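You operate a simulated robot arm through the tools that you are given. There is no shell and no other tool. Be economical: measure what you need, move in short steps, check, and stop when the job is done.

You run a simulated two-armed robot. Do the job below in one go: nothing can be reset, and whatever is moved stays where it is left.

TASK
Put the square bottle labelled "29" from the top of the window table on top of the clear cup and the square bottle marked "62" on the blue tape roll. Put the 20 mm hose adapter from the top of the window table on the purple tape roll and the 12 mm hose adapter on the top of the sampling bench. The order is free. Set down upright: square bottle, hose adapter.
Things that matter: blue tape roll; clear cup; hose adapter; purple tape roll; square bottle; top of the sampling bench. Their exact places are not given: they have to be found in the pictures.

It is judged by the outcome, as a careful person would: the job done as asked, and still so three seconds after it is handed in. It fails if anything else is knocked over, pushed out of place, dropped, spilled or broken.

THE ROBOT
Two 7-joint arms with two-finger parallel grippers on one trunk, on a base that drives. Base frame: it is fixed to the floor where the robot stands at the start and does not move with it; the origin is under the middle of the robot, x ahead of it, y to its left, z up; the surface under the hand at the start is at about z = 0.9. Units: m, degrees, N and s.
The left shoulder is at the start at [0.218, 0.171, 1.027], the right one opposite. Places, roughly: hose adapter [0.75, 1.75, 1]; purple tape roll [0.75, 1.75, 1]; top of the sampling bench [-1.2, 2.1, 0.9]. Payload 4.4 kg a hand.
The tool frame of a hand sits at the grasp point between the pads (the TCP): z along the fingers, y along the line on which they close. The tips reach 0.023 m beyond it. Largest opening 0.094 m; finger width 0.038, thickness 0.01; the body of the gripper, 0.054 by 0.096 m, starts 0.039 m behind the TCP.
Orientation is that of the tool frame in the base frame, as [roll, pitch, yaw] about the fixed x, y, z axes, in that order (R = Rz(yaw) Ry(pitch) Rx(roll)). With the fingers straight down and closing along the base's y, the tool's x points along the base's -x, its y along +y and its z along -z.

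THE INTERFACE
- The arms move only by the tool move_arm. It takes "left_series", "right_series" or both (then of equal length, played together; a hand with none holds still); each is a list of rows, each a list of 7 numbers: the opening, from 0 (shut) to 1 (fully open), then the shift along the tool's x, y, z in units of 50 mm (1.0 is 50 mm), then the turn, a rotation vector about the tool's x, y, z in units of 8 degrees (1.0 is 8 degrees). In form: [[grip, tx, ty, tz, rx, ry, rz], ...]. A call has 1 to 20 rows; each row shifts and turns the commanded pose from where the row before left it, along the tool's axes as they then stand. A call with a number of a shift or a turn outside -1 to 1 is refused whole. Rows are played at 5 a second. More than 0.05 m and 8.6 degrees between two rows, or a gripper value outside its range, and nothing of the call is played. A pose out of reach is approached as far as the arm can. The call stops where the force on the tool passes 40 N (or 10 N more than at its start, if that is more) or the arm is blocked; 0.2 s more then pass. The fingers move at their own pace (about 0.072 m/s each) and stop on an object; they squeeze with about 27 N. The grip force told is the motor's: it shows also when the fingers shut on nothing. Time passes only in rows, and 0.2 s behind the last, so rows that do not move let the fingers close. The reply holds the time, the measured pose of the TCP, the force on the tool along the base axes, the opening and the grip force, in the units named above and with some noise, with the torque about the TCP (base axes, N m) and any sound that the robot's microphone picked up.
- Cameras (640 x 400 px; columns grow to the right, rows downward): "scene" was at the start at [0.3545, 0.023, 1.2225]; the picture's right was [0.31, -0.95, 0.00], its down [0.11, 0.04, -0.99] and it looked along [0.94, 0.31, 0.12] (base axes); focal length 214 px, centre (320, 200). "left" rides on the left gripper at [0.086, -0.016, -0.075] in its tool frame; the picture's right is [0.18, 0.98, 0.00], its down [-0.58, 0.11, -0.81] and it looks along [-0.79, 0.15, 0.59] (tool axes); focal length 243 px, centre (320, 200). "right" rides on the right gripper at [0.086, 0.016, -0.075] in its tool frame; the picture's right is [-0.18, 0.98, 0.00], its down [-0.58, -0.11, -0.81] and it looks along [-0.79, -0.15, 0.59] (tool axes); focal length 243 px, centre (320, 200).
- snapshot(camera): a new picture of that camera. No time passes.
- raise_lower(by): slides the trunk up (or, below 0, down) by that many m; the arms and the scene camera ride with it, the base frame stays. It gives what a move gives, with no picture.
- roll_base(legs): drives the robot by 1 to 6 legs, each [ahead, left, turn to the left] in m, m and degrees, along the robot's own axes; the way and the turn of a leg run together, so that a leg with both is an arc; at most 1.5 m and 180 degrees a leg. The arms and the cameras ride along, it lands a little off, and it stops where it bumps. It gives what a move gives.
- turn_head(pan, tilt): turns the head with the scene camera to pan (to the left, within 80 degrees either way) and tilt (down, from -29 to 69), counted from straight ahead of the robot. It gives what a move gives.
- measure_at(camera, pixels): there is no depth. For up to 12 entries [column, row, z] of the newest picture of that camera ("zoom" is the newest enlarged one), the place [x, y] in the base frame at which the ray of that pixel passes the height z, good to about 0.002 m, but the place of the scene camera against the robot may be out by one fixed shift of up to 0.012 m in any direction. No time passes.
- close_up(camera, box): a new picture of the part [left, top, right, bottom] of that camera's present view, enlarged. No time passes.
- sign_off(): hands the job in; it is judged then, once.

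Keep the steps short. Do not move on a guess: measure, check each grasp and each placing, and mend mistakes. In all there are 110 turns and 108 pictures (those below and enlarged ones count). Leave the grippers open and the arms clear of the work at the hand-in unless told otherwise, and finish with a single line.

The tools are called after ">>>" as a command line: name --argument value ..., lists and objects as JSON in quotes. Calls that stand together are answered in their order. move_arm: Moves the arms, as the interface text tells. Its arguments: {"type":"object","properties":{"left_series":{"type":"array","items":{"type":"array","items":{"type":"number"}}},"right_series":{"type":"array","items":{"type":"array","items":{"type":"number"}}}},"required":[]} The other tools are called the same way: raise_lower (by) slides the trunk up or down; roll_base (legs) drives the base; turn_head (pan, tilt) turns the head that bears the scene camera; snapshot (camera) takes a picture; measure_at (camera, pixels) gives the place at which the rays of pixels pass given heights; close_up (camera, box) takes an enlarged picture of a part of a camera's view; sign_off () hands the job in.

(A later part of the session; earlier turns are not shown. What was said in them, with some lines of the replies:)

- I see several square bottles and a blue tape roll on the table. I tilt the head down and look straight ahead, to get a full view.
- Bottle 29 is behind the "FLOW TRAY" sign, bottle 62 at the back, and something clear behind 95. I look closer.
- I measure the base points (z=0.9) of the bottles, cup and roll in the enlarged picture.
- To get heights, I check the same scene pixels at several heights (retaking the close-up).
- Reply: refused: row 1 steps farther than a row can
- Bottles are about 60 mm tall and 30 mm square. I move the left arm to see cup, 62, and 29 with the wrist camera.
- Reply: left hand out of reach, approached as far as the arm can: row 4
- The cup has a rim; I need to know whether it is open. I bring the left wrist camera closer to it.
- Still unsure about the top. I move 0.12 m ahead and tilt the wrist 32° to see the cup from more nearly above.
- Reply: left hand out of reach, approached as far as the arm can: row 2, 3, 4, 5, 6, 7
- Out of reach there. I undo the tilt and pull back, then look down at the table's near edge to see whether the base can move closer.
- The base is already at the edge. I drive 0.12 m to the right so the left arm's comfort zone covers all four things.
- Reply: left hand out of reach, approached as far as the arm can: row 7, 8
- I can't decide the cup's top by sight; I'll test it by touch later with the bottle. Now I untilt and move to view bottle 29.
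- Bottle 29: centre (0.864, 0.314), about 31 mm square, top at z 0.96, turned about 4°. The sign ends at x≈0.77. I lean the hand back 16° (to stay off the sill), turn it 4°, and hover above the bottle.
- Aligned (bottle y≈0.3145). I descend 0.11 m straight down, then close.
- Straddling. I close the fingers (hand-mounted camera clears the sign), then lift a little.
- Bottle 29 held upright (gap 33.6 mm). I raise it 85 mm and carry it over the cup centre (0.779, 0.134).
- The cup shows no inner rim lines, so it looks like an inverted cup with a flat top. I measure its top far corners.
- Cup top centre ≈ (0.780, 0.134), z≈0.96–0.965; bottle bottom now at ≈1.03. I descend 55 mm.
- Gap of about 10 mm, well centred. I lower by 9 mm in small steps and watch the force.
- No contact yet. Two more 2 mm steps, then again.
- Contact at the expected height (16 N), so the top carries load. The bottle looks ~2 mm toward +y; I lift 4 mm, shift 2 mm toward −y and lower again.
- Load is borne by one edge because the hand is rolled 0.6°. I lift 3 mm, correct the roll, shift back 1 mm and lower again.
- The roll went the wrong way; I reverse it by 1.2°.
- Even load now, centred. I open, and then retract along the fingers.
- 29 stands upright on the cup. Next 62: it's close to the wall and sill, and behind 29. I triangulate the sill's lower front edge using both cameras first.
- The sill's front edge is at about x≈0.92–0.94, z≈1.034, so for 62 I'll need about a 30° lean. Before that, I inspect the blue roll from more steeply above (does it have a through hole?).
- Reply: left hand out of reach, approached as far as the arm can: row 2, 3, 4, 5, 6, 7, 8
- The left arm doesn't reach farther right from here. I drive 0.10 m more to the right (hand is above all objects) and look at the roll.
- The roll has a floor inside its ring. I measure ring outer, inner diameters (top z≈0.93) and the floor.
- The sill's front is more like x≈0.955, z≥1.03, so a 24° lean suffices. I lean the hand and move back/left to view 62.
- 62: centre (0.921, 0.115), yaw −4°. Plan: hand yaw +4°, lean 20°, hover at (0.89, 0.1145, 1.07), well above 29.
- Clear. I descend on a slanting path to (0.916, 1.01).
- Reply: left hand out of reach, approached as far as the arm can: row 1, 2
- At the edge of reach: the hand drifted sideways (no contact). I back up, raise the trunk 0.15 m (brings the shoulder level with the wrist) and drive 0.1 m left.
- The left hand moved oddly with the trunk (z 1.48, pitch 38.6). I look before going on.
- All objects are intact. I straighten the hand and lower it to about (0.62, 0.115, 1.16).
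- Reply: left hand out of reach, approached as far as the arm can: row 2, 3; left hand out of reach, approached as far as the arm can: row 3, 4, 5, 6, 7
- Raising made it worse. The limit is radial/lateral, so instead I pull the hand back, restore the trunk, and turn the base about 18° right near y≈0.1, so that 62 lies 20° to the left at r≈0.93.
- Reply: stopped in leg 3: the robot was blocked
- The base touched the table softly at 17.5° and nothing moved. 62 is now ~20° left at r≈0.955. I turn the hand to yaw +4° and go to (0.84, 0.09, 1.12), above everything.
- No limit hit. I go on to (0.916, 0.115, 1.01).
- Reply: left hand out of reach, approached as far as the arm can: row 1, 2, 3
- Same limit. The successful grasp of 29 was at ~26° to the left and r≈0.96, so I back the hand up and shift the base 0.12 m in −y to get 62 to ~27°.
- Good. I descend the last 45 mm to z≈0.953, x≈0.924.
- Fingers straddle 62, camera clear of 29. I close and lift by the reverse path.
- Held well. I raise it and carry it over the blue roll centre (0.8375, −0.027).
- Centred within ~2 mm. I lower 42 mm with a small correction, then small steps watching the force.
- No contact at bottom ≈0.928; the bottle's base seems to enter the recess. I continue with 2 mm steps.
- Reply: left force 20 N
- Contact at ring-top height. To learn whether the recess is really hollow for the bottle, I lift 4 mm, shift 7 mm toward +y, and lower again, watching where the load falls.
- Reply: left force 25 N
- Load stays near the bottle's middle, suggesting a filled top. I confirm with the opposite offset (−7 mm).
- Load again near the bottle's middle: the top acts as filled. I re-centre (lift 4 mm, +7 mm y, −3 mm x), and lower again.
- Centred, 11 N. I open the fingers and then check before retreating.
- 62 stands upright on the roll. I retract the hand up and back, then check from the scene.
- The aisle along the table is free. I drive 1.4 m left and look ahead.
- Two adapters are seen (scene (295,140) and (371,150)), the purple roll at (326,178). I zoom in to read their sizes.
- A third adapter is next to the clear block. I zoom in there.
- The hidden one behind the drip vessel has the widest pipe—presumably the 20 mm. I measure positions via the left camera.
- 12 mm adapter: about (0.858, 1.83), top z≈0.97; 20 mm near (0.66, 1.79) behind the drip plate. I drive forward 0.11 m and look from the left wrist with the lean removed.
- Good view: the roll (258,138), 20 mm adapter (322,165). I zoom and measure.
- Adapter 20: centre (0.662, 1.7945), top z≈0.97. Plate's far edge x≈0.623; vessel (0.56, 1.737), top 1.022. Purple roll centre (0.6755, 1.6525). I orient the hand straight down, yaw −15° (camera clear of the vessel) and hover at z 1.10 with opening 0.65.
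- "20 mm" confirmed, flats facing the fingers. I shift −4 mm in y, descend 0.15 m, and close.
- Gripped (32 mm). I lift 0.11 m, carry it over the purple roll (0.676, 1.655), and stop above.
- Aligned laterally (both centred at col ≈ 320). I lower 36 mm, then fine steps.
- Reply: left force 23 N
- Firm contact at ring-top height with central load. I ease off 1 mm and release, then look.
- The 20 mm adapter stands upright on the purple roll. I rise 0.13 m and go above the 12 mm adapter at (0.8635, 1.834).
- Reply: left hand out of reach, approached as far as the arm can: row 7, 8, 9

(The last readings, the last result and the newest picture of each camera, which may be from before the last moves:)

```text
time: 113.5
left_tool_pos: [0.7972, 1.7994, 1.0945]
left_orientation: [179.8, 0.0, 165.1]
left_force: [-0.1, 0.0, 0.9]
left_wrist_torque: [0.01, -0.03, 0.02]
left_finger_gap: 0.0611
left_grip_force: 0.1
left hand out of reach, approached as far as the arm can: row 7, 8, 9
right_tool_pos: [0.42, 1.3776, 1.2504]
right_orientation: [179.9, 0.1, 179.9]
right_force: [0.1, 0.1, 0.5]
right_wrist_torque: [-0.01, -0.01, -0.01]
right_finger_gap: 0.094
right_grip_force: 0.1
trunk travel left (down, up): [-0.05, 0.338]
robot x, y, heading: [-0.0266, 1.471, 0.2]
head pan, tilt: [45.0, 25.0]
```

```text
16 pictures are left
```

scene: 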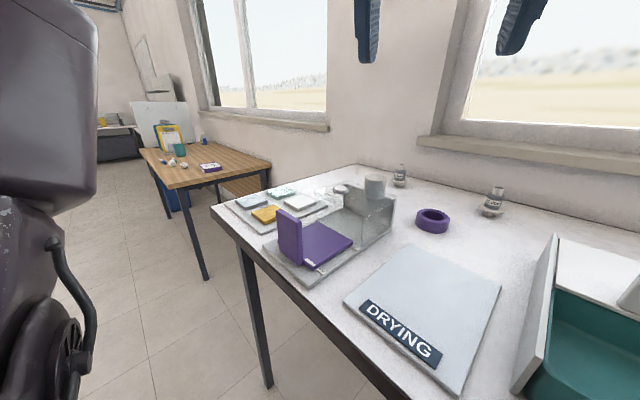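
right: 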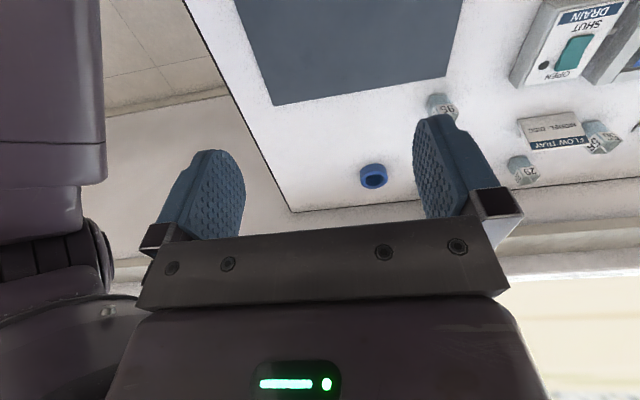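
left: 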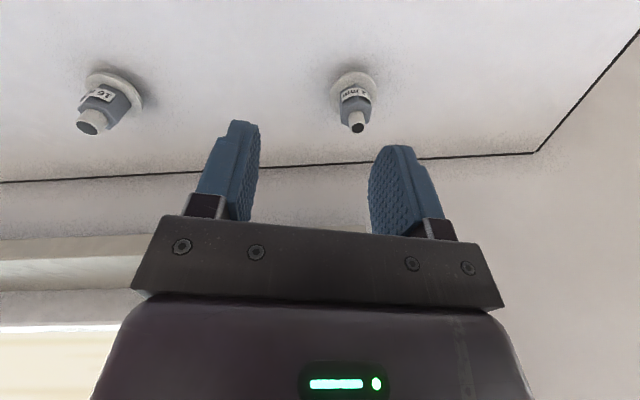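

Reach limit at z 1.09 with a vertical hand. I measure the adapter from here, then drive 25 mm ahead and lean the hand 16° (as worked for 29).

>>> measure_at --camera "left" --pixels '[[357.5, 127.5, 0.965], [357.5, 127.5, 0.97], [353, 86, 0.912]]'

>>> roll_base --legs '[[0.025, 0, 0]]'

>>> move_arm --left_series '[[0.65, 0, 0, 0, 0, -1, 0], [0.65, 0, 0, 0, 0, -1, 0], [0.65, 0, 0, 0, 0, 0, 0]]'

```text
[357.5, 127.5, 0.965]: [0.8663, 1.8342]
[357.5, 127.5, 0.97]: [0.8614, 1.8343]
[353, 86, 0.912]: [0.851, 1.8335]
```

```text
time: 114.3
left_tool_pos: [0.8211, 1.8004, 1.0949]
left_orientation: [179.8, 0.1, 165.1]
left_force: [0.5, -0.5, 0.6]
left_wrist_torque: [0.0, -0.03, -0.07]
left_finger_gap: 0.0612
left_grip_force: 0.1
right_tool_pos: [0.445, 1.379, 1.251]
right_orientation: [179.9, 0.2, -180.0]
right_force: [-0.4, -0.4, 0.2]
right_wrist_torque: [-0.01, 0.03, 0.0]
right_finger_gap: 0.0939
right_grip_force: 0.0
trunk travel left (down, up): [-0.05, 0.338]
robot x, y, heading: [-0.0009, 1.4703, 0.1]
head pan, tilt: [45.0, 25.0]
```

```text
time: 115.2
left_tool_pos: [0.8235, 1.8008, 1.0938]
left_orientation: [179.8, 16.1, 165.0]
left_force: [0.0, 0.0, 0.5]
left_wrist_torque: [-0.02, -0.01, 0.01]
left_finger_gap: 0.0613
left_grip_force: 0.1
right_tool_pos: [0.445, 1.3783, 1.2499]
right_orientation: [179.9, 0.1, -180.0]
right_force: [-0.1, 0.3, -0.4]
right_wrist_torque: [0.02, 0.02, -0.02]
right_finger_gap: 0.0941
right_grip_force: 0.0
trunk travel left (down, up): [-0.05, 0.338]
robot x, y, heading: [-0.0037, 1.4706, 0.0]
head pan, tilt: [45.0, 25.0]
```

Now to above the adapter: (0.860, 1.834, 1.034).

>>> move_arm --left_series '[[0.8, -0.091, 0.413, 0.651, 0, 0, 0], [0.8, -0.091, 0.413, 0.651, 0, 0, 0], [0.8, 0, 0, 0, 0, 0, 0]]'

>>> snapshot --camera "left"

```text
time: 116.0
left_tool_pos: [0.8573, 1.8307, 1.0342]
left_orientation: [179.8, 16.0, 165.0]
left_force: [-0.5, 0.1, -1.1]
left_wrist_torque: [-0.02, 0.04, 0.02]
left_finger_gap: 0.0751
left_grip_force: 0.1
right_tool_pos: [0.4442, 1.3782, 1.2501]
right_orientation: [179.9, 0.2, -180.0]
right_force: [-0.4, -0.1, -0.1]
right_wrist_torque: [0.03, 0.02, -0.01]
right_finger_gap: 0.0939
right_grip_force: 0.0
trunk travel left (down, up): [-0.05, 0.338]
robot x, y, heading: [-0.0034, 1.4734, -0.0]
head pan, tilt: [45.0, 25.0]
```

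```text
15 pictures are left
```

left: 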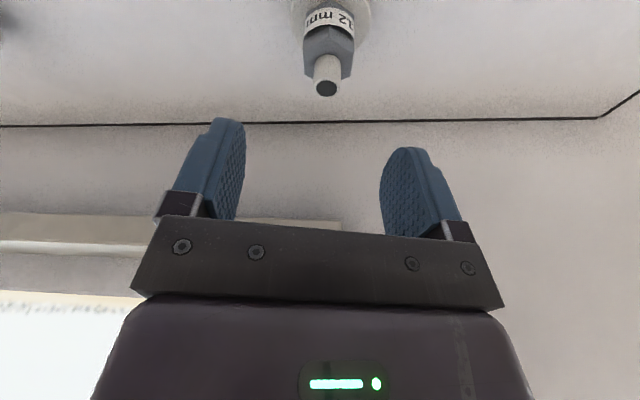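

>>> measure_at --camera "left" --pixels '[[326, 87, 0.965], [326, 87, 0.97], [326, 87, 0.975]]'

```text
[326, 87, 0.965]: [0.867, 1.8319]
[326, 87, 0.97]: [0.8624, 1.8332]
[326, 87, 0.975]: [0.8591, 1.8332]
```

Target (0.862, 1.833). I descend to z 0.95 and close.

>>> move_arm --left_series '[[0.8, 0.191, 0.032, 0.819, 0, 0, 0], [0.8, 0.191, 0.032, 0.819, 0, 0, 0], [0.8, 0, 0, 0, 0, 0, 0], [0, 0, 0, 0, 0, 0, 0], [0, 0, 0, 0, 0, 0, 0], [0, 0, 0, 0, 0, 0, 0], [0, 0, 0, 0, 0, 0, 0]]'

>>> move_arm --left_series '[[0, -0.11, 0, -0.385, 0, 0, 0], [0, -0.22, 0, -0.77, 0, 0, 0], [0, -0.22, 0, -0.77, 0, 0, 0], [0, 0, 0, -0.5, 0, 0, 0]]'

>>> snapshot --camera "left"

```text
time: 117.5
left_tool_pos: [0.8655, 1.8347, 0.9494]
left_orientation: [179.9, 16.0, 165.0]
left_force: [0.2, -0.3, 1.1]
left_wrist_torque: [-0.03, -0.02, 0.03]
left_finger_gap: 0.0321
left_grip_force: 26.4
right_tool_pos: [0.4449, 1.3769, 1.2501]
right_orientation: [179.9, 0.2, -180.0]
right_force: [-0.4, -0.9, 0.7]
right_wrist_torque: [0.02, -0.03, 0.01]
right_finger_gap: 0.0937
right_grip_force: 0.1
trunk travel left (down, up): [-0.05, 0.338]
robot x, y, heading: [-0.0051, 1.4711, -0.1]
head pan, tilt: [45.0, 25.0]
```

```text
time: 118.5
left_tool_pos: [0.8567, 1.8379, 1.0766]
left_orientation: [179.8, 16.0, 165.2]
left_force: [0.5, -0.2, -0.9]
left_wrist_torque: [0.04, -0.03, 0.0]
left_finger_gap: 0.0323
left_grip_force: 27.0
right_tool_pos: [0.445, 1.3782, 1.2508]
right_orientation: [180.0, 0.2, 180.0]
right_force: [-0.5, 0.8, 0.5]
right_wrist_torque: [0.02, 0.02, -0.02]
right_finger_gap: 0.0938
right_grip_force: 0.0
trunk travel left (down, up): [-0.05, 0.338]
robot x, y, heading: [-0.004, 1.4717, 0.1]
head pan, tilt: [45.0, 25.0]
```

```text
14 pictures are left
```

left: 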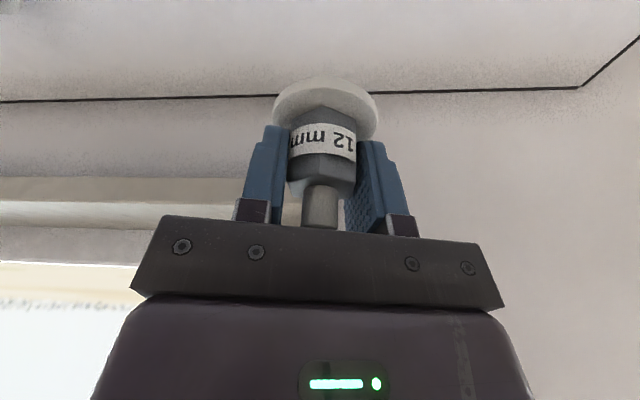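

"12 mm" held upright. I raise it and draw the hand in over the cleared route, then back the base 0.2 m away.

>>> move_arm --left_series '[[0, -0.22, 0, -0.77, 0, 0, 0], [0, -0.22, 0, -0.77, 0, 0, 0], [0, -0.22, 0, -0.77, 0, 0, 0], [0, 0.769, -0.5, -0.221, 0, 0, 0], [0, 0.769, -0.5, -0.221, 0, 0, 0], [0, 0.769, -0.5, -0.221, 0, 0, 0], [0, 0.769, -0.5, -0.221, 0, 0, 0], [0, 0.769, -0.5, -0.221, 0, 0, 0], [0, 0.769, -0.5, -0.221, 0, 0, 0], [0, 0.769, -0.5, -0.221, 0, 0, 0], [0, 0.769, -0.5, -0.221, 0, 0, 0], [0, 0, 0, 0, 0, 0, 0]]'

>>> roll_base --legs '[[-0.2, 0, 0]]'

>>> turn_head --pan 79 --tilt 20

>>> snapshot --camera "scene"

```text
time: 121.2
left_tool_pos: [0.4947, 1.7257, 1.1559]
left_orientation: [179.8, 16.0, 165.1]
left_force: [0.1, 0.8, 0.0]
left_wrist_torque: [-0.01, 0.01, 0.02]
left_finger_gap: 0.0319
left_grip_force: 27.0
left hand out of reach, approached as far as the arm can: row 3
right_tool_pos: [0.4458, 1.3771, 1.2498]
right_orientation: [179.9, 0.1, 179.9]
right_force: [-0.6, -0.9, -0.4]
right_wrist_torque: [-0.02, 0.02, -0.02]
right_finger_gap: 0.0941
right_grip_force: 0.2
trunk travel left (down, up): [-0.05, 0.338]
robot x, y, heading: [-0.0033, 1.4716, 0.0]
head pan, tilt: [45.0, 25.0]
```

```text
time: 122.7
left_tool_pos: [0.3011, 1.7261, 1.1564]
left_orientation: [179.8, 16.0, 165.0]
left_force: [-0.4, 0.5, -0.9]
left_wrist_torque: [0.0, -0.01, 0.01]
left_finger_gap: 0.029
left_grip_force: 27.6
right_tool_pos: [0.2518, 1.3776, 1.2505]
right_orientation: [179.8, 0.1, 180.0]
right_force: [0.3, -0.5, 0.7]
right_wrist_torque: [-0.01, 0.01, -0.03]
right_finger_gap: 0.0944
right_grip_force: 0.0
trunk travel left (down, up): [-0.05, 0.338]
robot x, y, heading: [-0.1959, 1.4699, 0.1]
head pan, tilt: [45.0, 25.0]
```

```text
time: 123.7
left_tool_pos: [0.3019, 1.725, 1.1554]
left_orientation: [179.8, 16.0, 165.0]
left_force: [0.2, -0.5, -0.7]
left_wrist_torque: [-0.02, 0.0, -0.01]
left_finger_gap: 0.029
left_grip_force: 27.1
right_tool_pos: [0.2501, 1.3772, 1.25]
right_orientation: [179.9, 0.1, 180.0]
right_force: [-0.9, -0.8, 0.7]
right_wrist_torque: [-0.01, -0.01, 0.02]
right_finger_gap: 0.0942
right_grip_force: 0.1
trunk travel left (down, up): [-0.05, 0.338]
robot x, y, heading: [-0.1957, 1.4728, 0.0]
head pan, tilt: [79.0, 20.0]
```

```text
13 pictures are left
```

scene: 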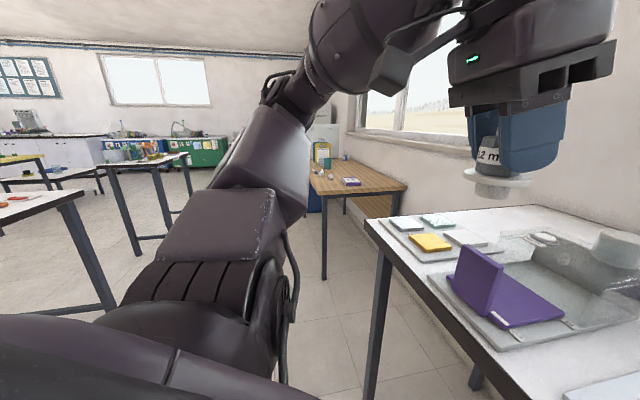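

>>> measure_at --camera "scene" --pixels '[[82, 192, 0.9], [5, 217, 0.9], [40, 192, 0.9]]'

>>> roll_base --legs '[[0, 0, 75]]'

>>> turn_head --pan 60 --tilt 25

>>> snapshot --camera "scene"

```text
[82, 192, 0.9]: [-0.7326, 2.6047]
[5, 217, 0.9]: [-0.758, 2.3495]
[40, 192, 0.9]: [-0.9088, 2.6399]
```

```text
time: 127.4
left_tool_pos: [-0.3286, 2.0159, 1.1566]
left_orientation: [179.8, 16.0, -118.5]
left_force: [-0.2, 0.3, -0.1]
left_wrist_torque: [0.01, -0.01, 0.0]
left_finger_gap: 0.029
left_grip_force: 27.0
right_tool_pos: [-0.0036, 1.8854, 1.2504]
right_orientation: [179.9, 0.2, -103.4]
right_force: [0.0, 0.0, 0.5]
right_wrist_torque: [-0.01, -0.01, 0.0]
right_finger_gap: 0.0937
right_grip_force: 0.0
trunk travel left (down, up): [-0.05, 0.338]
robot x, y, heading: [-0.2011, 1.4692, 76.4]
head pan, tilt: [79.0, 20.0]
```

```text
time: 128.2
left_tool_pos: [-0.328, 2.0156, 1.1564]
left_orientation: [179.8, 15.9, -118.5]
left_force: [-0.2, -0.4, -0.4]
left_wrist_torque: [0.02, 0.0, 0.0]
left_finger_gap: 0.0292
left_grip_force: 27.5
right_tool_pos: [-0.0029, 1.8854, 1.2503]
right_orientation: [179.8, 0.1, -103.5]
right_force: [-0.1, 0.0, -0.2]
right_wrist_torque: [0.01, -0.01, 0.01]
right_finger_gap: 0.0938
right_grip_force: 0.1
trunk travel left (down, up): [-0.05, 0.338]
robot x, y, heading: [-0.1972, 1.4697, 76.4]
head pan, tilt: [60.0, 25.0]
```

```text
12 pictures are left
```

scene: 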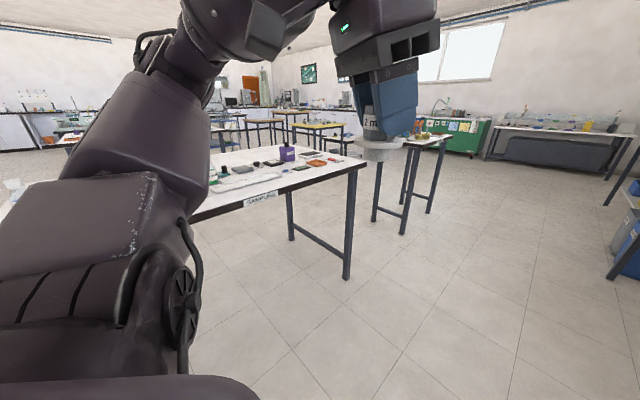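

The label on the front edge reads "SAMPL…"; the edge is at x≈−0.74, up to y≈2.6. I turn to face it (heading 180°) and shift toward y≈1.95.

>>> roll_base --legs '[[0, 0, 103], [0, -0.45, 0]]'

>>> turn_head --pan 0 --tilt 35

>>> snapshot --camera "scene"

```text
time: 137.0
left_tool_pos: [-0.6846, 1.7036, 1.1565]
left_orientation: [179.8, 16.0, -18.8]
left_force: [0.2, -0.2, -1.5]
left_wrist_torque: [-0.01, 0.01, -0.01]
left_finger_gap: 0.029
left_grip_force: 27.0
right_tool_pos: [-0.612, 2.0472, 1.2502]
right_orientation: [179.9, 0.0, -3.8]
right_force: [0.1, -0.1, 0.4]
right_wrist_torque: [0.0, 0.02, -0.01]
right_finger_gap: 0.0939
right_grip_force: 0.0
trunk travel left (down, up): [-0.05, 0.338]
robot x, y, heading: [-0.1703, 1.9261, 176.4]
head pan, tilt: [60.0, 25.0]
```

```text
time: 138.3
left_tool_pos: [-0.684, 1.703, 1.1562]
left_orientation: [179.9, 16.0, -18.7]
left_force: [0.4, -0.6, -0.4]
left_wrist_torque: [0.01, 0.01, -0.01]
left_finger_gap: 0.0291
left_grip_force: 27.3
right_tool_pos: [-0.6116, 2.0466, 1.2507]
right_orientation: [179.9, 0.1, -3.9]
right_force: [-0.4, -1.3, 0.0]
right_wrist_torque: [0.01, 0.03, 0.03]
right_finger_gap: 0.094
right_grip_force: 0.1
trunk travel left (down, up): [-0.05, 0.338]
robot x, y, heading: [-0.1659, 1.928, 176.2]
head pan, tilt: [0.0, 35.0]
```

```text
11 pictures are left
```

scene: 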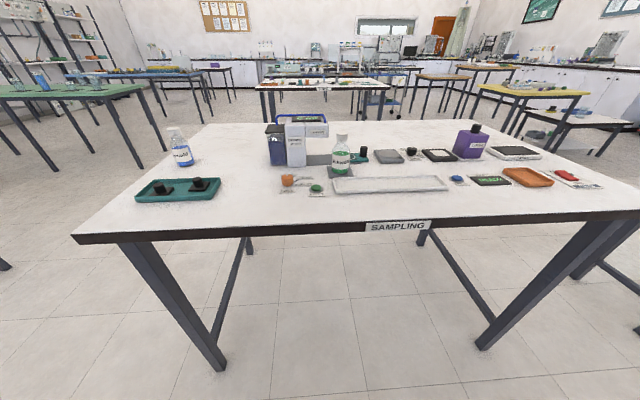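

Free space around pixel (248, 195), between the teal tray and the small orange piece. I measure it and the neighbours.

>>> measure_at --camera "scene" --pixels '[[250, 200, 0.9], [250, 226, 0.9], [220, 190, 0.9], [278, 190, 0.9], [217, 200, 0.9], [280, 165, 0.9], [75, 233, 0.9]]'

```text
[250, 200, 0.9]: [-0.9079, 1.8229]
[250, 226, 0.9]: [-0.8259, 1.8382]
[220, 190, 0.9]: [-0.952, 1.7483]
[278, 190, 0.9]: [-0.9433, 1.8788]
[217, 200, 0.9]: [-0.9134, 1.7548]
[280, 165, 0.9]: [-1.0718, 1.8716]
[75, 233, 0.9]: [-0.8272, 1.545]
```

Spot chosen: (−0.895, 1.818), edge at −0.825. I shift the base 0.12 m right to bring the spot ~18° to the left.

>>> roll_base --legs '[[0, -0.12, 3.8]]'

```text
time: 140.0
left_tool_pos: [-0.6639, 1.7887, 1.1567]
left_orientation: [179.9, 16.1, -14.7]
left_force: [0.0, 0.3, -1.6]
left_wrist_torque: [-0.06, 0.02, 0.04]
left_finger_gap: 0.0291
left_grip_force: 27.0
right_tool_pos: [-0.6151, 2.137, 1.2504]
right_orientation: [179.9, 0.1, 0.3]
right_force: [-0.6, -0.2, 0.3]
right_wrist_torque: [-0.02, 0.0, 0.03]
right_finger_gap: 0.094
right_grip_force: 0.1
trunk travel left (down, up): [-0.05, 0.338]
robot x, y, heading: [-0.1647, 2.0442, -179.9]
head pan, tilt: [0.0, 35.0]
```

>>> move_arm --left_series '[[0, -0.613, 0.102, 0.651, 0, 0, 0], [0, -0.613, 0.102, 0.651, 0, 0, 0], [0, -0.613, 0.102, 0.651, 0, 0, 0], [0, -0.613, 0.102, 0.651, 0, 0, 0], [0, -0.613, 0.102, 0.651, 0, 0, 0], [0, -0.613, 0.102, 0.651, 0, 0, 0], [0, 0, 0, 0, 0, 0, 0]]'

>>> turn_head --pan 18 --tilt 35

>>> close_up --camera "scene" --box '[200, 80, 440, 260]'

```text
time: 141.6
left_tool_pos: [-0.8948, 1.8144, 1.0189]
left_orientation: [179.9, 16.0, -14.8]
left_force: [0.0, -0.4, -0.6]
left_wrist_torque: [0.01, -0.02, 0.02]
left_finger_gap: 0.029
left_grip_force: 26.9
right_tool_pos: [-0.6134, 2.1376, 1.2507]
right_orientation: [179.9, 0.2, 0.3]
right_force: [0.3, -0.3, -0.5]
right_wrist_torque: [0.03, -0.02, 0.03]
right_finger_gap: 0.094
right_grip_force: 0.1
trunk travel left (down, up): [-0.05, 0.338]
robot x, y, heading: [-0.1665, 2.0479, -179.7]
head pan, tilt: [0.0, 35.0]
```

```text
time: 142.4
left_tool_pos: [-0.8952, 1.8139, 1.017]
left_orientation: [179.9, 16.0, -14.7]
left_force: [-0.7, -0.2, -1.1]
left_wrist_torque: [-0.01, -0.02, 0.01]
left_finger_gap: 0.0287
left_grip_force: 27.2
right_tool_pos: [-0.6148, 2.1375, 1.2513]
right_orientation: [180.0, 0.0, 0.3]
right_force: [-0.3, -1.3, 0.3]
right_wrist_torque: [0.0, 0.02, -0.03]
right_finger_gap: 0.0939
right_grip_force: 0.1
trunk travel left (down, up): [-0.05, 0.338]
robot x, y, heading: [-0.1679, 2.0483, -180.0]
head pan, tilt: [18.0, 35.0]
```

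```text
2.22 times, centred on (320, 170) of scene
```

zoom: 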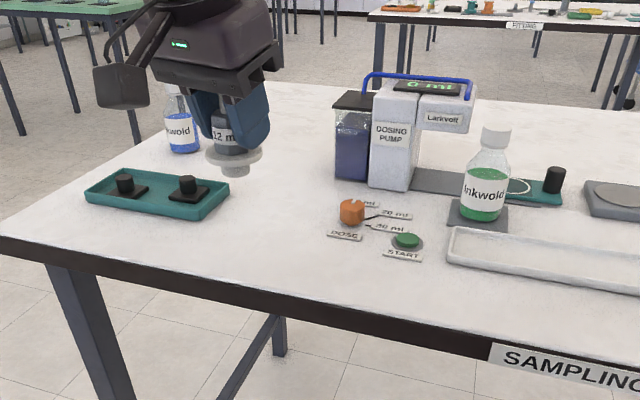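

The landing point is clear between the tray and the dose labels. I lower 57 mm, then fine steps.

>>> move_arm --left_series '[[0, 0.16, 0, 0.557, 0, 0, 0], [0, 0.16, 0, 0.557, 0, 0, 0], [0, 0.011, 0, 0.0385, 0, 0, 0], [0, 0.011, 0, 0.0385, 0, 0, 0], [0, 0, 0, 0, 0, 0, 0]]'

>>> move_arm --left_series '[[0, 0.011, 0, 0.0385, 0, 0, 0], [0, 0.011, 0, 0.0385, 0, 0, 0], [0, 0, 0, 0, 0, 0, 0]]'

```text
time: 143.6
left_tool_pos: [-0.8962, 1.8176, 0.9554]
left_orientation: [179.8, 16.0, -14.6]
left_force: [-0.4, 0.0, -0.3]
left_wrist_torque: [0.03, -0.02, -0.01]
left_finger_gap: 0.0289
left_grip_force: 26.9
right_tool_pos: [-0.6144, 2.1368, 1.2507]
right_orientation: [179.9, 0.1, 0.3]
right_force: [0.7, -0.7, 0.4]
right_wrist_torque: [-0.01, 0.0, 0.0]
right_finger_gap: 0.094
right_grip_force: 0.0
trunk travel left (down, up): [-0.05, 0.338]
robot x, y, heading: [-0.1661, 2.0458, -179.7]
head pan, tilt: [18.0, 35.0]
```

```text
time: 144.4
left_tool_pos: [-0.895, 1.8174, 0.9532]
left_orientation: [179.8, 16.0, -14.6]
left_force: [0.0, 0.0, -1.5]
left_wrist_torque: [-0.02, 0.03, -0.02]
left_finger_gap: 0.0288
left_grip_force: 27.0
right_tool_pos: [-0.6153, 2.1367, 1.2499]
right_orientation: [179.9, 0.1, 0.3]
right_force: [0.1, -0.3, 0.0]
right_wrist_torque: [-0.04, -0.04, 0.01]
right_finger_gap: 0.094
right_grip_force: 0.0
trunk travel left (down, up): [-0.05, 0.338]
robot x, y, heading: [-0.1676, 2.0448, -179.9]
head pan, tilt: [18.0, 35.0]
```

No contact yet; more 2 mm steps.

>>> move_arm --left_series '[[0, 0.011, 0, 0.0385, 0, 0, 0], [0, 0.011, 0, 0.0385, 0, 0, 0], [0, 0, 0, 0, 0, 0, 0]]'

>>> close_up --camera "scene" --box '[240, 100, 360, 200]'

```text
time: 145.2
left_tool_pos: [-0.8942, 1.8173, 0.9478]
left_orientation: [179.8, 16.0, -14.7]
left_force: [1.2, 1.0, -1.2]
left_wrist_torque: [-0.02, 0.0, -0.01]
left_finger_gap: 0.0287
left_grip_force: 27.0
right_tool_pos: [-0.615, 2.1369, 1.2501]
right_orientation: [179.9, 0.2, 0.3]
right_force: [-0.1, -0.9, 0.3]
right_wrist_torque: [0.0, -0.03, 0.02]
right_finger_gap: 0.0942
right_grip_force: 0.0
trunk travel left (down, up): [-0.05, 0.338]
robot x, y, heading: [-0.1686, 2.0446, -180.0]
head pan, tilt: [18.0, 35.0]
```

```text
4.00 times, centred on (300, 150) of scene
```

zoom: 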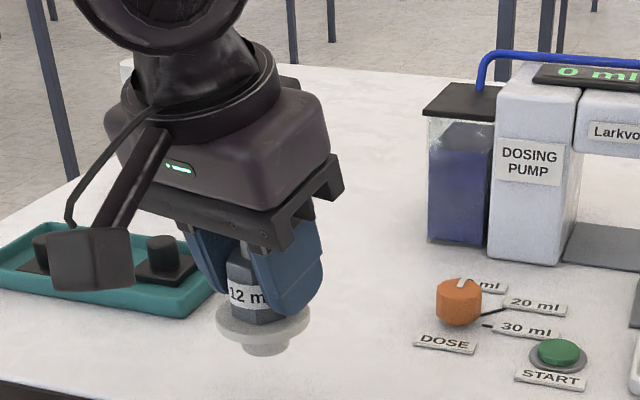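

Still hovering by a few mm, camera clear of the tray. I continue in 2 mm steps.

>>> move_arm --left_series '[[0, 0.011, 0, 0.0385, 0, 0, 0], [0, 0.011, 0, 0.0385, 0, 0, 0], [0, 0.006, 0, 0.02, 0, 0, 0], [0, 0, 0, 0, 0, 0, 0]]'

```text
time: 146.2
left_tool_pos: [-0.8955, 1.8173, 0.944]
left_orientation: [179.8, 16.0, -14.6]
left_force: [-1.4, -0.2, 0.0]
left_wrist_torque: [-0.01, -0.02, -0.03]
left_finger_gap: 0.0292
left_grip_force: 27.0
right_tool_pos: [-0.6152, 2.1383, 1.2503]
right_orientation: [179.9, 0.1, 0.3]
right_force: [-0.3, 0.7, 0.1]
right_wrist_torque: [-0.01, -0.03, 0.01]
right_finger_gap: 0.0941
right_grip_force: 0.2
trunk travel left (down, up): [-0.05, 0.338]
robot x, y, heading: [-0.165, 2.0457, -179.8]
head pan, tilt: [18.0, 35.0]
```

>>> move_arm --left_series '[[0, 0.011, 0, 0.0385, 0, 0, 0], [0, 0.011, 0, 0.0385, 0, 0, 0], [0, 0.006, 0, 0.02, 0, 0, 0], [0, 0, 0, 0, 0, 0, 0]]'

>>> close_up --camera "scene" --box '[260, 140, 340, 200]'

```text
time: 147.2
left_tool_pos: [-0.894, 1.816, 0.9385]
left_orientation: [179.8, 15.9, -14.7]
left_force: [0.2, -0.7, -1.5]
left_wrist_torque: [0.0, -0.02, 0.01]
left_finger_gap: 0.0291
left_grip_force: 26.6
right_tool_pos: [-0.6151, 2.1363, 1.2507]
right_orientation: [180.0, 0.1, 0.3]
right_force: [0.3, 0.4, 1.0]
right_wrist_torque: [0.05, -0.02, 0.0]
right_finger_gap: 0.0941
right_grip_force: 0.1
trunk travel left (down, up): [-0.05, 0.338]
robot x, y, heading: [-0.1611, 2.0466, -179.8]
head pan, tilt: [18.0, 35.0]
```

```text
6.67 times, centred on (300, 170) of scene
```

zoom: 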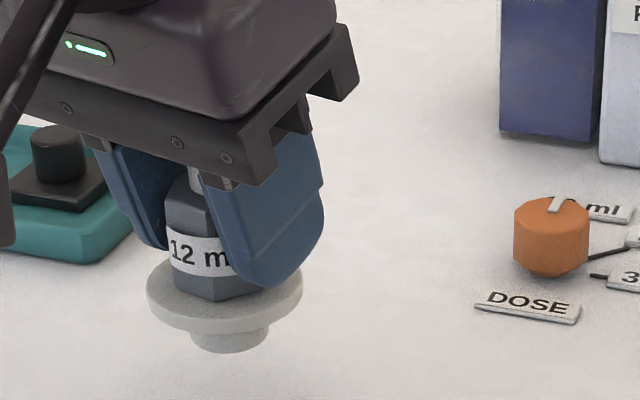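

Still no touch; shadows suggest a few mm to go. Four more 2 mm steps.

>>> move_arm --left_series '[[0, 0.011, 0, 0.0385, 0, 0, 0], [0, 0.011, 0, 0.0385, 0, 0, 0], [0, 0.006, 0, 0.02, 0, 0, 0], [0, 0, 0, 0, 0, 0, 0]]'

>>> move_arm --left_series '[[0, 0.011, 0, 0.0385, 0, 0, 0], [0, 0.006, 0, 0.02, 0, 0, 0], [0, 0, 0, 0, 0, 0, 0]]'

```text
time: 148.2
left_tool_pos: [-0.8952, 1.8174, 0.9348]
left_orientation: [179.9, 16.0, -14.7]
left_force: [-0.2, 0.1, -1.1]
left_wrist_torque: [0.01, 0.02, -0.02]
left_finger_gap: 0.029
left_grip_force: 26.7
right_tool_pos: [-0.6153, 2.1371, 1.2496]
right_orientation: [179.8, 0.2, 0.3]
right_force: [0.5, 0.9, -0.4]
right_wrist_torque: [-0.01, 0.0, 0.0]
right_finger_gap: 0.0939
right_grip_force: 0.1
trunk travel left (down, up): [-0.05, 0.338]
robot x, y, heading: [-0.1662, 2.0469, -180.1]
head pan, tilt: [18.0, 35.0]
```

```text
time: 149.0
left_tool_pos: [-0.8951, 1.8167, 0.9306]
left_orientation: [179.7, 16.0, -14.8]
left_force: [-0.5, 0.5, -1.4]
left_wrist_torque: [-0.02, 0.01, -0.02]
left_finger_gap: 0.0288
left_grip_force: 27.1
right_tool_pos: [-0.6147, 2.1374, 1.2501]
right_orientation: [180.0, 0.1, 0.3]
right_force: [0.2, 0.2, 0.1]
right_wrist_torque: [-0.03, 0.01, -0.01]
right_finger_gap: 0.0939
right_grip_force: 0.1
trunk travel left (down, up): [-0.05, 0.338]
robot x, y, heading: [-0.1659, 2.0479, -180.0]
head pan, tilt: [18.0, 35.0]
```

>>> move_arm --left_series '[[0, 0.009, 0, 0.031, 0, 0, 0], [0, 0.009, 0, 0.031, 0, 0, 0], [0, 0.009, 0, 0.031, 0, 0, 0], [0, 0.009, 0, 0.031, 0, 0, 0], [0, 0, 0, 0, 0, 0, 0]]'

>>> close_up --camera "scene" --box '[260, 140, 340, 200]'

```text
time: 150.2
left_tool_pos: [-0.8938, 1.8176, 0.9242]
left_orientation: [179.8, 16.0, -14.7]
left_force: [-0.4, -0.6, -1.0]
left_wrist_torque: [-0.03, 0.0, 0.02]
left_finger_gap: 0.029
left_grip_force: 27.0
right_tool_pos: [-0.6149, 2.1375, 1.2499]
right_orientation: [179.9, 0.0, 0.3]
right_force: [-0.3, 0.3, -0.6]
right_wrist_torque: [-0.06, 0.01, 0.04]
right_finger_gap: 0.0941
right_grip_force: 0.1
trunk travel left (down, up): [-0.05, 0.338]
robot x, y, heading: [-0.1637, 2.0462, -179.7]
head pan, tilt: [18.0, 35.0]
```

```text
6.67 times, centred on (300, 170) of scene
```

zoom: 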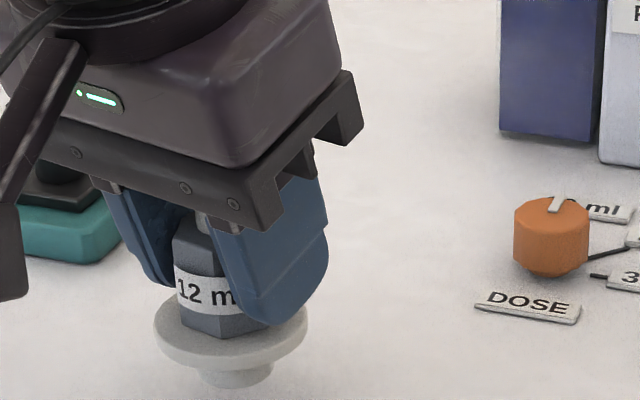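

No contact at foot z≈0.875: this bench is lower (≈0.85), so its edge is really at x≈−0.88 and I'm too close to it. I rise 20 mm and go 90 mm farther in, to (−0.985, 1.80).

>>> move_arm --left_series '[[0, -0.11, 0, -0.384, 0, 0, 0], [0, -0.795, 0.393, 0.228, 0, 0, 0], [0, -0.795, 0.393, 0.228, 0, 0, 0], [0, 0, 0, 0, 0, 0, 0]]'

>>> snapshot --camera "scene"

```text
time: 151.2
left_tool_pos: [-0.9846, 1.801, 0.9446]
left_orientation: [179.9, 16.1, -14.7]
left_force: [0.7, -0.3, -0.8]
left_wrist_torque: [-0.02, 0.02, 0.0]
left_finger_gap: 0.0292
left_grip_force: 27.0
right_tool_pos: [-0.614, 2.1376, 1.2512]
right_orientation: [179.8, 0.2, 0.3]
right_force: [-0.2, 0.7, -0.3]
right_wrist_torque: [0.0, 0.02, 0.0]
right_finger_gap: 0.0939
right_grip_force: 0.1
trunk travel left (down, up): [-0.05, 0.338]
robot x, y, heading: [-0.1636, 2.045, -179.8]
head pan, tilt: [18.0, 35.0]
```

```text
6 pictures are left
```

scene: 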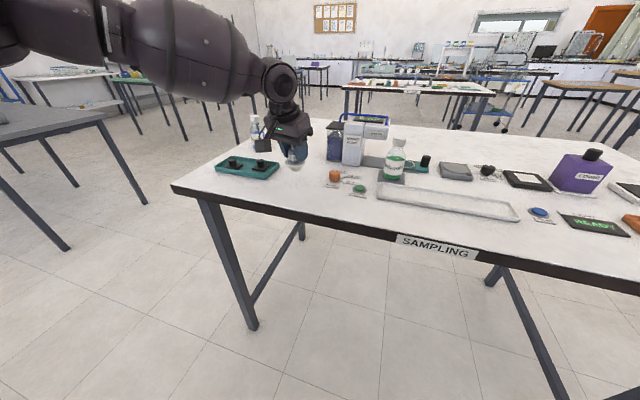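

>>> measure_at --camera "scene" --pixels '[[281, 163, 0.85], [272, 180, 0.85], [329, 185, 0.85], [290, 206, 0.85], [327, 160, 0.85]]'

```text
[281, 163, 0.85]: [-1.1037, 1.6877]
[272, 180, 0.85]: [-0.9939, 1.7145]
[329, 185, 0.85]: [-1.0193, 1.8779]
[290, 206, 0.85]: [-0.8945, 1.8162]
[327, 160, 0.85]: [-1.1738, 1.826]
```

Spot is clear on all sides (tray ≥85 mm, label ≥75 mm, edge ≈95 mm). I lower 30 mm, then 2 mm steps.

>>> move_arm --left_series '[[0, 0.083, 0, 0.288, 0, 0, 0], [0, 0.083, 0, 0.288, 0, 0, 0], [0, 0.011, 0, 0.0385, 0, 0, 0], [0, 0.011, 0, 0.0385, 0, 0, 0], [0, 0, 0, 0, 0, 0, 0]]'

>>> move_arm --left_series '[[0, 0.011, 0, 0.0385, 0, 0, 0], [0, 0.011, 0, 0.0385, 0, 0, 0], [0, 0.011, 0, 0.0385, 0, 0, 0], [0, 0, 0, 0, 0, 0, 0]]'

```text
time: 152.4
left_tool_pos: [-0.984, 1.7995, 0.9117]
left_orientation: [179.8, 16.2, -14.7]
left_force: [-1.7, -0.3, 6.0]
left_wrist_torque: [0.02, 0.04, 0.01]
left_finger_gap: 0.0291
left_grip_force: 26.9
right_tool_pos: [-0.6148, 2.1377, 1.2503]
right_orientation: [179.9, 0.2, 0.4]
right_force: [0.7, 0.1, 0.0]
right_wrist_torque: [0.01, 0.01, -0.03]
right_finger_gap: 0.0938
right_grip_force: 0.0
trunk travel left (down, up): [-0.05, 0.338]
robot x, y, heading: [-0.1646, 2.0453, -179.8]
head pan, tilt: [18.0, 35.0]
```

```text
time: 153.4
left_tool_pos: [-0.9838, 1.8004, 0.9099]
left_orientation: [179.7, 16.5, -14.8]
left_force: [-6.5, -8.1, 29.8]
left_wrist_torque: [-0.28, 0.14, -0.03]
left_finger_gap: 0.029
left_grip_force: 26.8
right_tool_pos: [-0.6112, 2.1372, 1.2521]
right_orientation: [179.9, 0.2, 0.3]
right_force: [0.0, 0.4, 0.5]
right_wrist_torque: [0.05, 0.0, -0.02]
right_finger_gap: 0.0941
right_grip_force: 0.0
trunk travel left (down, up): [-0.05, 0.338]
robot x, y, heading: [-0.1648, 2.0455, -180.0]
head pan, tilt: [18.0, 35.0]
```

Contact (30 N, somewhat overpressed). I ease up 6 mm of command and open.

>>> move_arm --left_series '[[0, -0.033, 0, -0.115, 0, 0, 0], [0, 0, 0, 0, 0, 0, 0]]'

>>> close_up --camera "scene" --box '[250, 110, 350, 200]'

```text
time: 154.0
left_tool_pos: [-0.9835, 1.802, 0.9094]
left_orientation: [179.8, 15.7, -14.7]
left_force: [-2.3, -3.7, 12.3]
left_wrist_torque: [-0.08, 0.19, 0.03]
left_finger_gap: 0.029
left_grip_force: 26.8
right_tool_pos: [-0.6134, 2.1368, 1.2499]
right_orientation: [179.8, 0.2, 0.3]
right_force: [-1.2, 0.4, -0.1]
right_wrist_torque: [0.01, 0.02, -0.01]
right_finger_gap: 0.0943
right_grip_force: 0.0
trunk travel left (down, up): [-0.05, 0.338]
robot x, y, heading: [-0.1652, 2.046, -179.7]
head pan, tilt: [18.0, 35.0]
```

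```text
4.44 times, centred on (300, 155) of scene
```

zoom: 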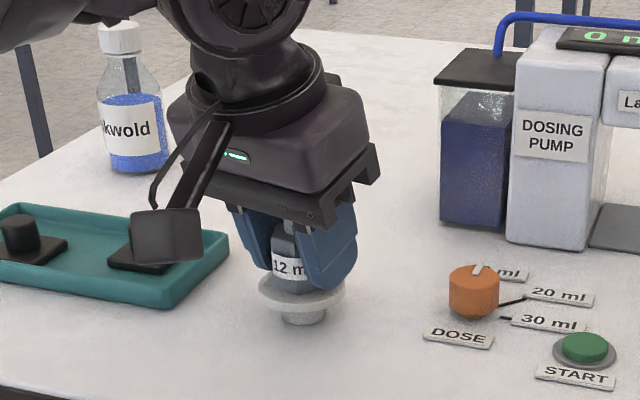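

Standing on the bench, camera clear above the tray. I open and withdraw along the fingers.

>>> move_arm --left_series '[[0.35, 0, 0, 0, 0, 0, 0], [0.6, 0, 0, 0, 0, 0, 0], [0.75, 0, 0, 0, 0, 0, 0], [0.75, 0, 0, 0, 0, 0, 0], [0.75, 0, 0, -0.4, 0, 0, 0], [0.75, 0, 0, -0.8, 0, 0, 0], [0.75, 0, 0, -0.8, 0, 0, 0], [1, 0, 0, -0.8, 0, 0, 0], [1, 0.4, 0, -0.8, 0, 0, 0], [1, 0.8, 0, -0.5, 0, 0, 0], [1, 0.8, 0, -0.5, 0, 0, 0]]'

>>> close_up --camera "scene" --box '[250, 110, 350, 200]'

```text
time: 156.4
left_tool_pos: [-0.8266, 1.7591, 1.1053]
left_orientation: [179.8, 16.0, -14.6]
left_force: [-0.3, -0.1, -0.2]
left_wrist_torque: [0.02, 0.03, 0.0]
left_finger_gap: 0.0939
left_grip_force: 0.0
right_tool_pos: [-0.613, 2.1366, 1.2512]
right_orientation: [179.8, 0.2, 0.3]
right_force: [0.1, -0.1, 0.4]
right_wrist_torque: [0.02, 0.02, 0.03]
right_finger_gap: 0.0942
right_grip_force: 0.1
trunk travel left (down, up): [-0.05, 0.338]
robot x, y, heading: [-0.1622, 2.0502, -179.9]
head pan, tilt: [18.0, 35.0]
```

```text
4.44 times, centred on (300, 155) of scene
```

zoom: 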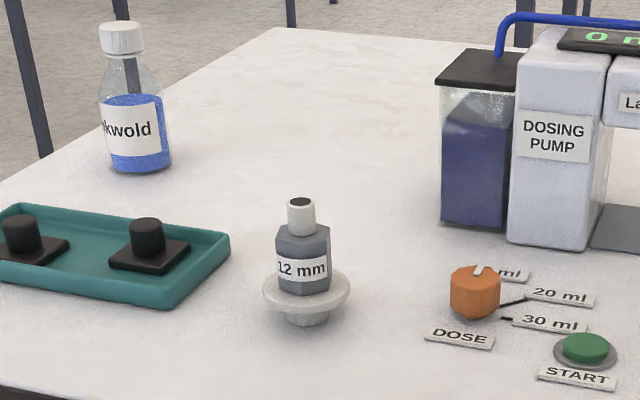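

The 12 mm adapter stands upright on the sampling bench, nothing else was moved, and both grippers are open with the arms clear. I hand the job in.

>>> sign_off

```text
The job is handed in.
```

The job is handed in: bottle 29 is on the clear cup, bottle 62 on the blue tape roll, the 20 mm adapter on the purple tape roll and the 12 mm adapter on the sampling bench, all seen upright after release. While turning, the base touched the window table once, and no object was seen to move.
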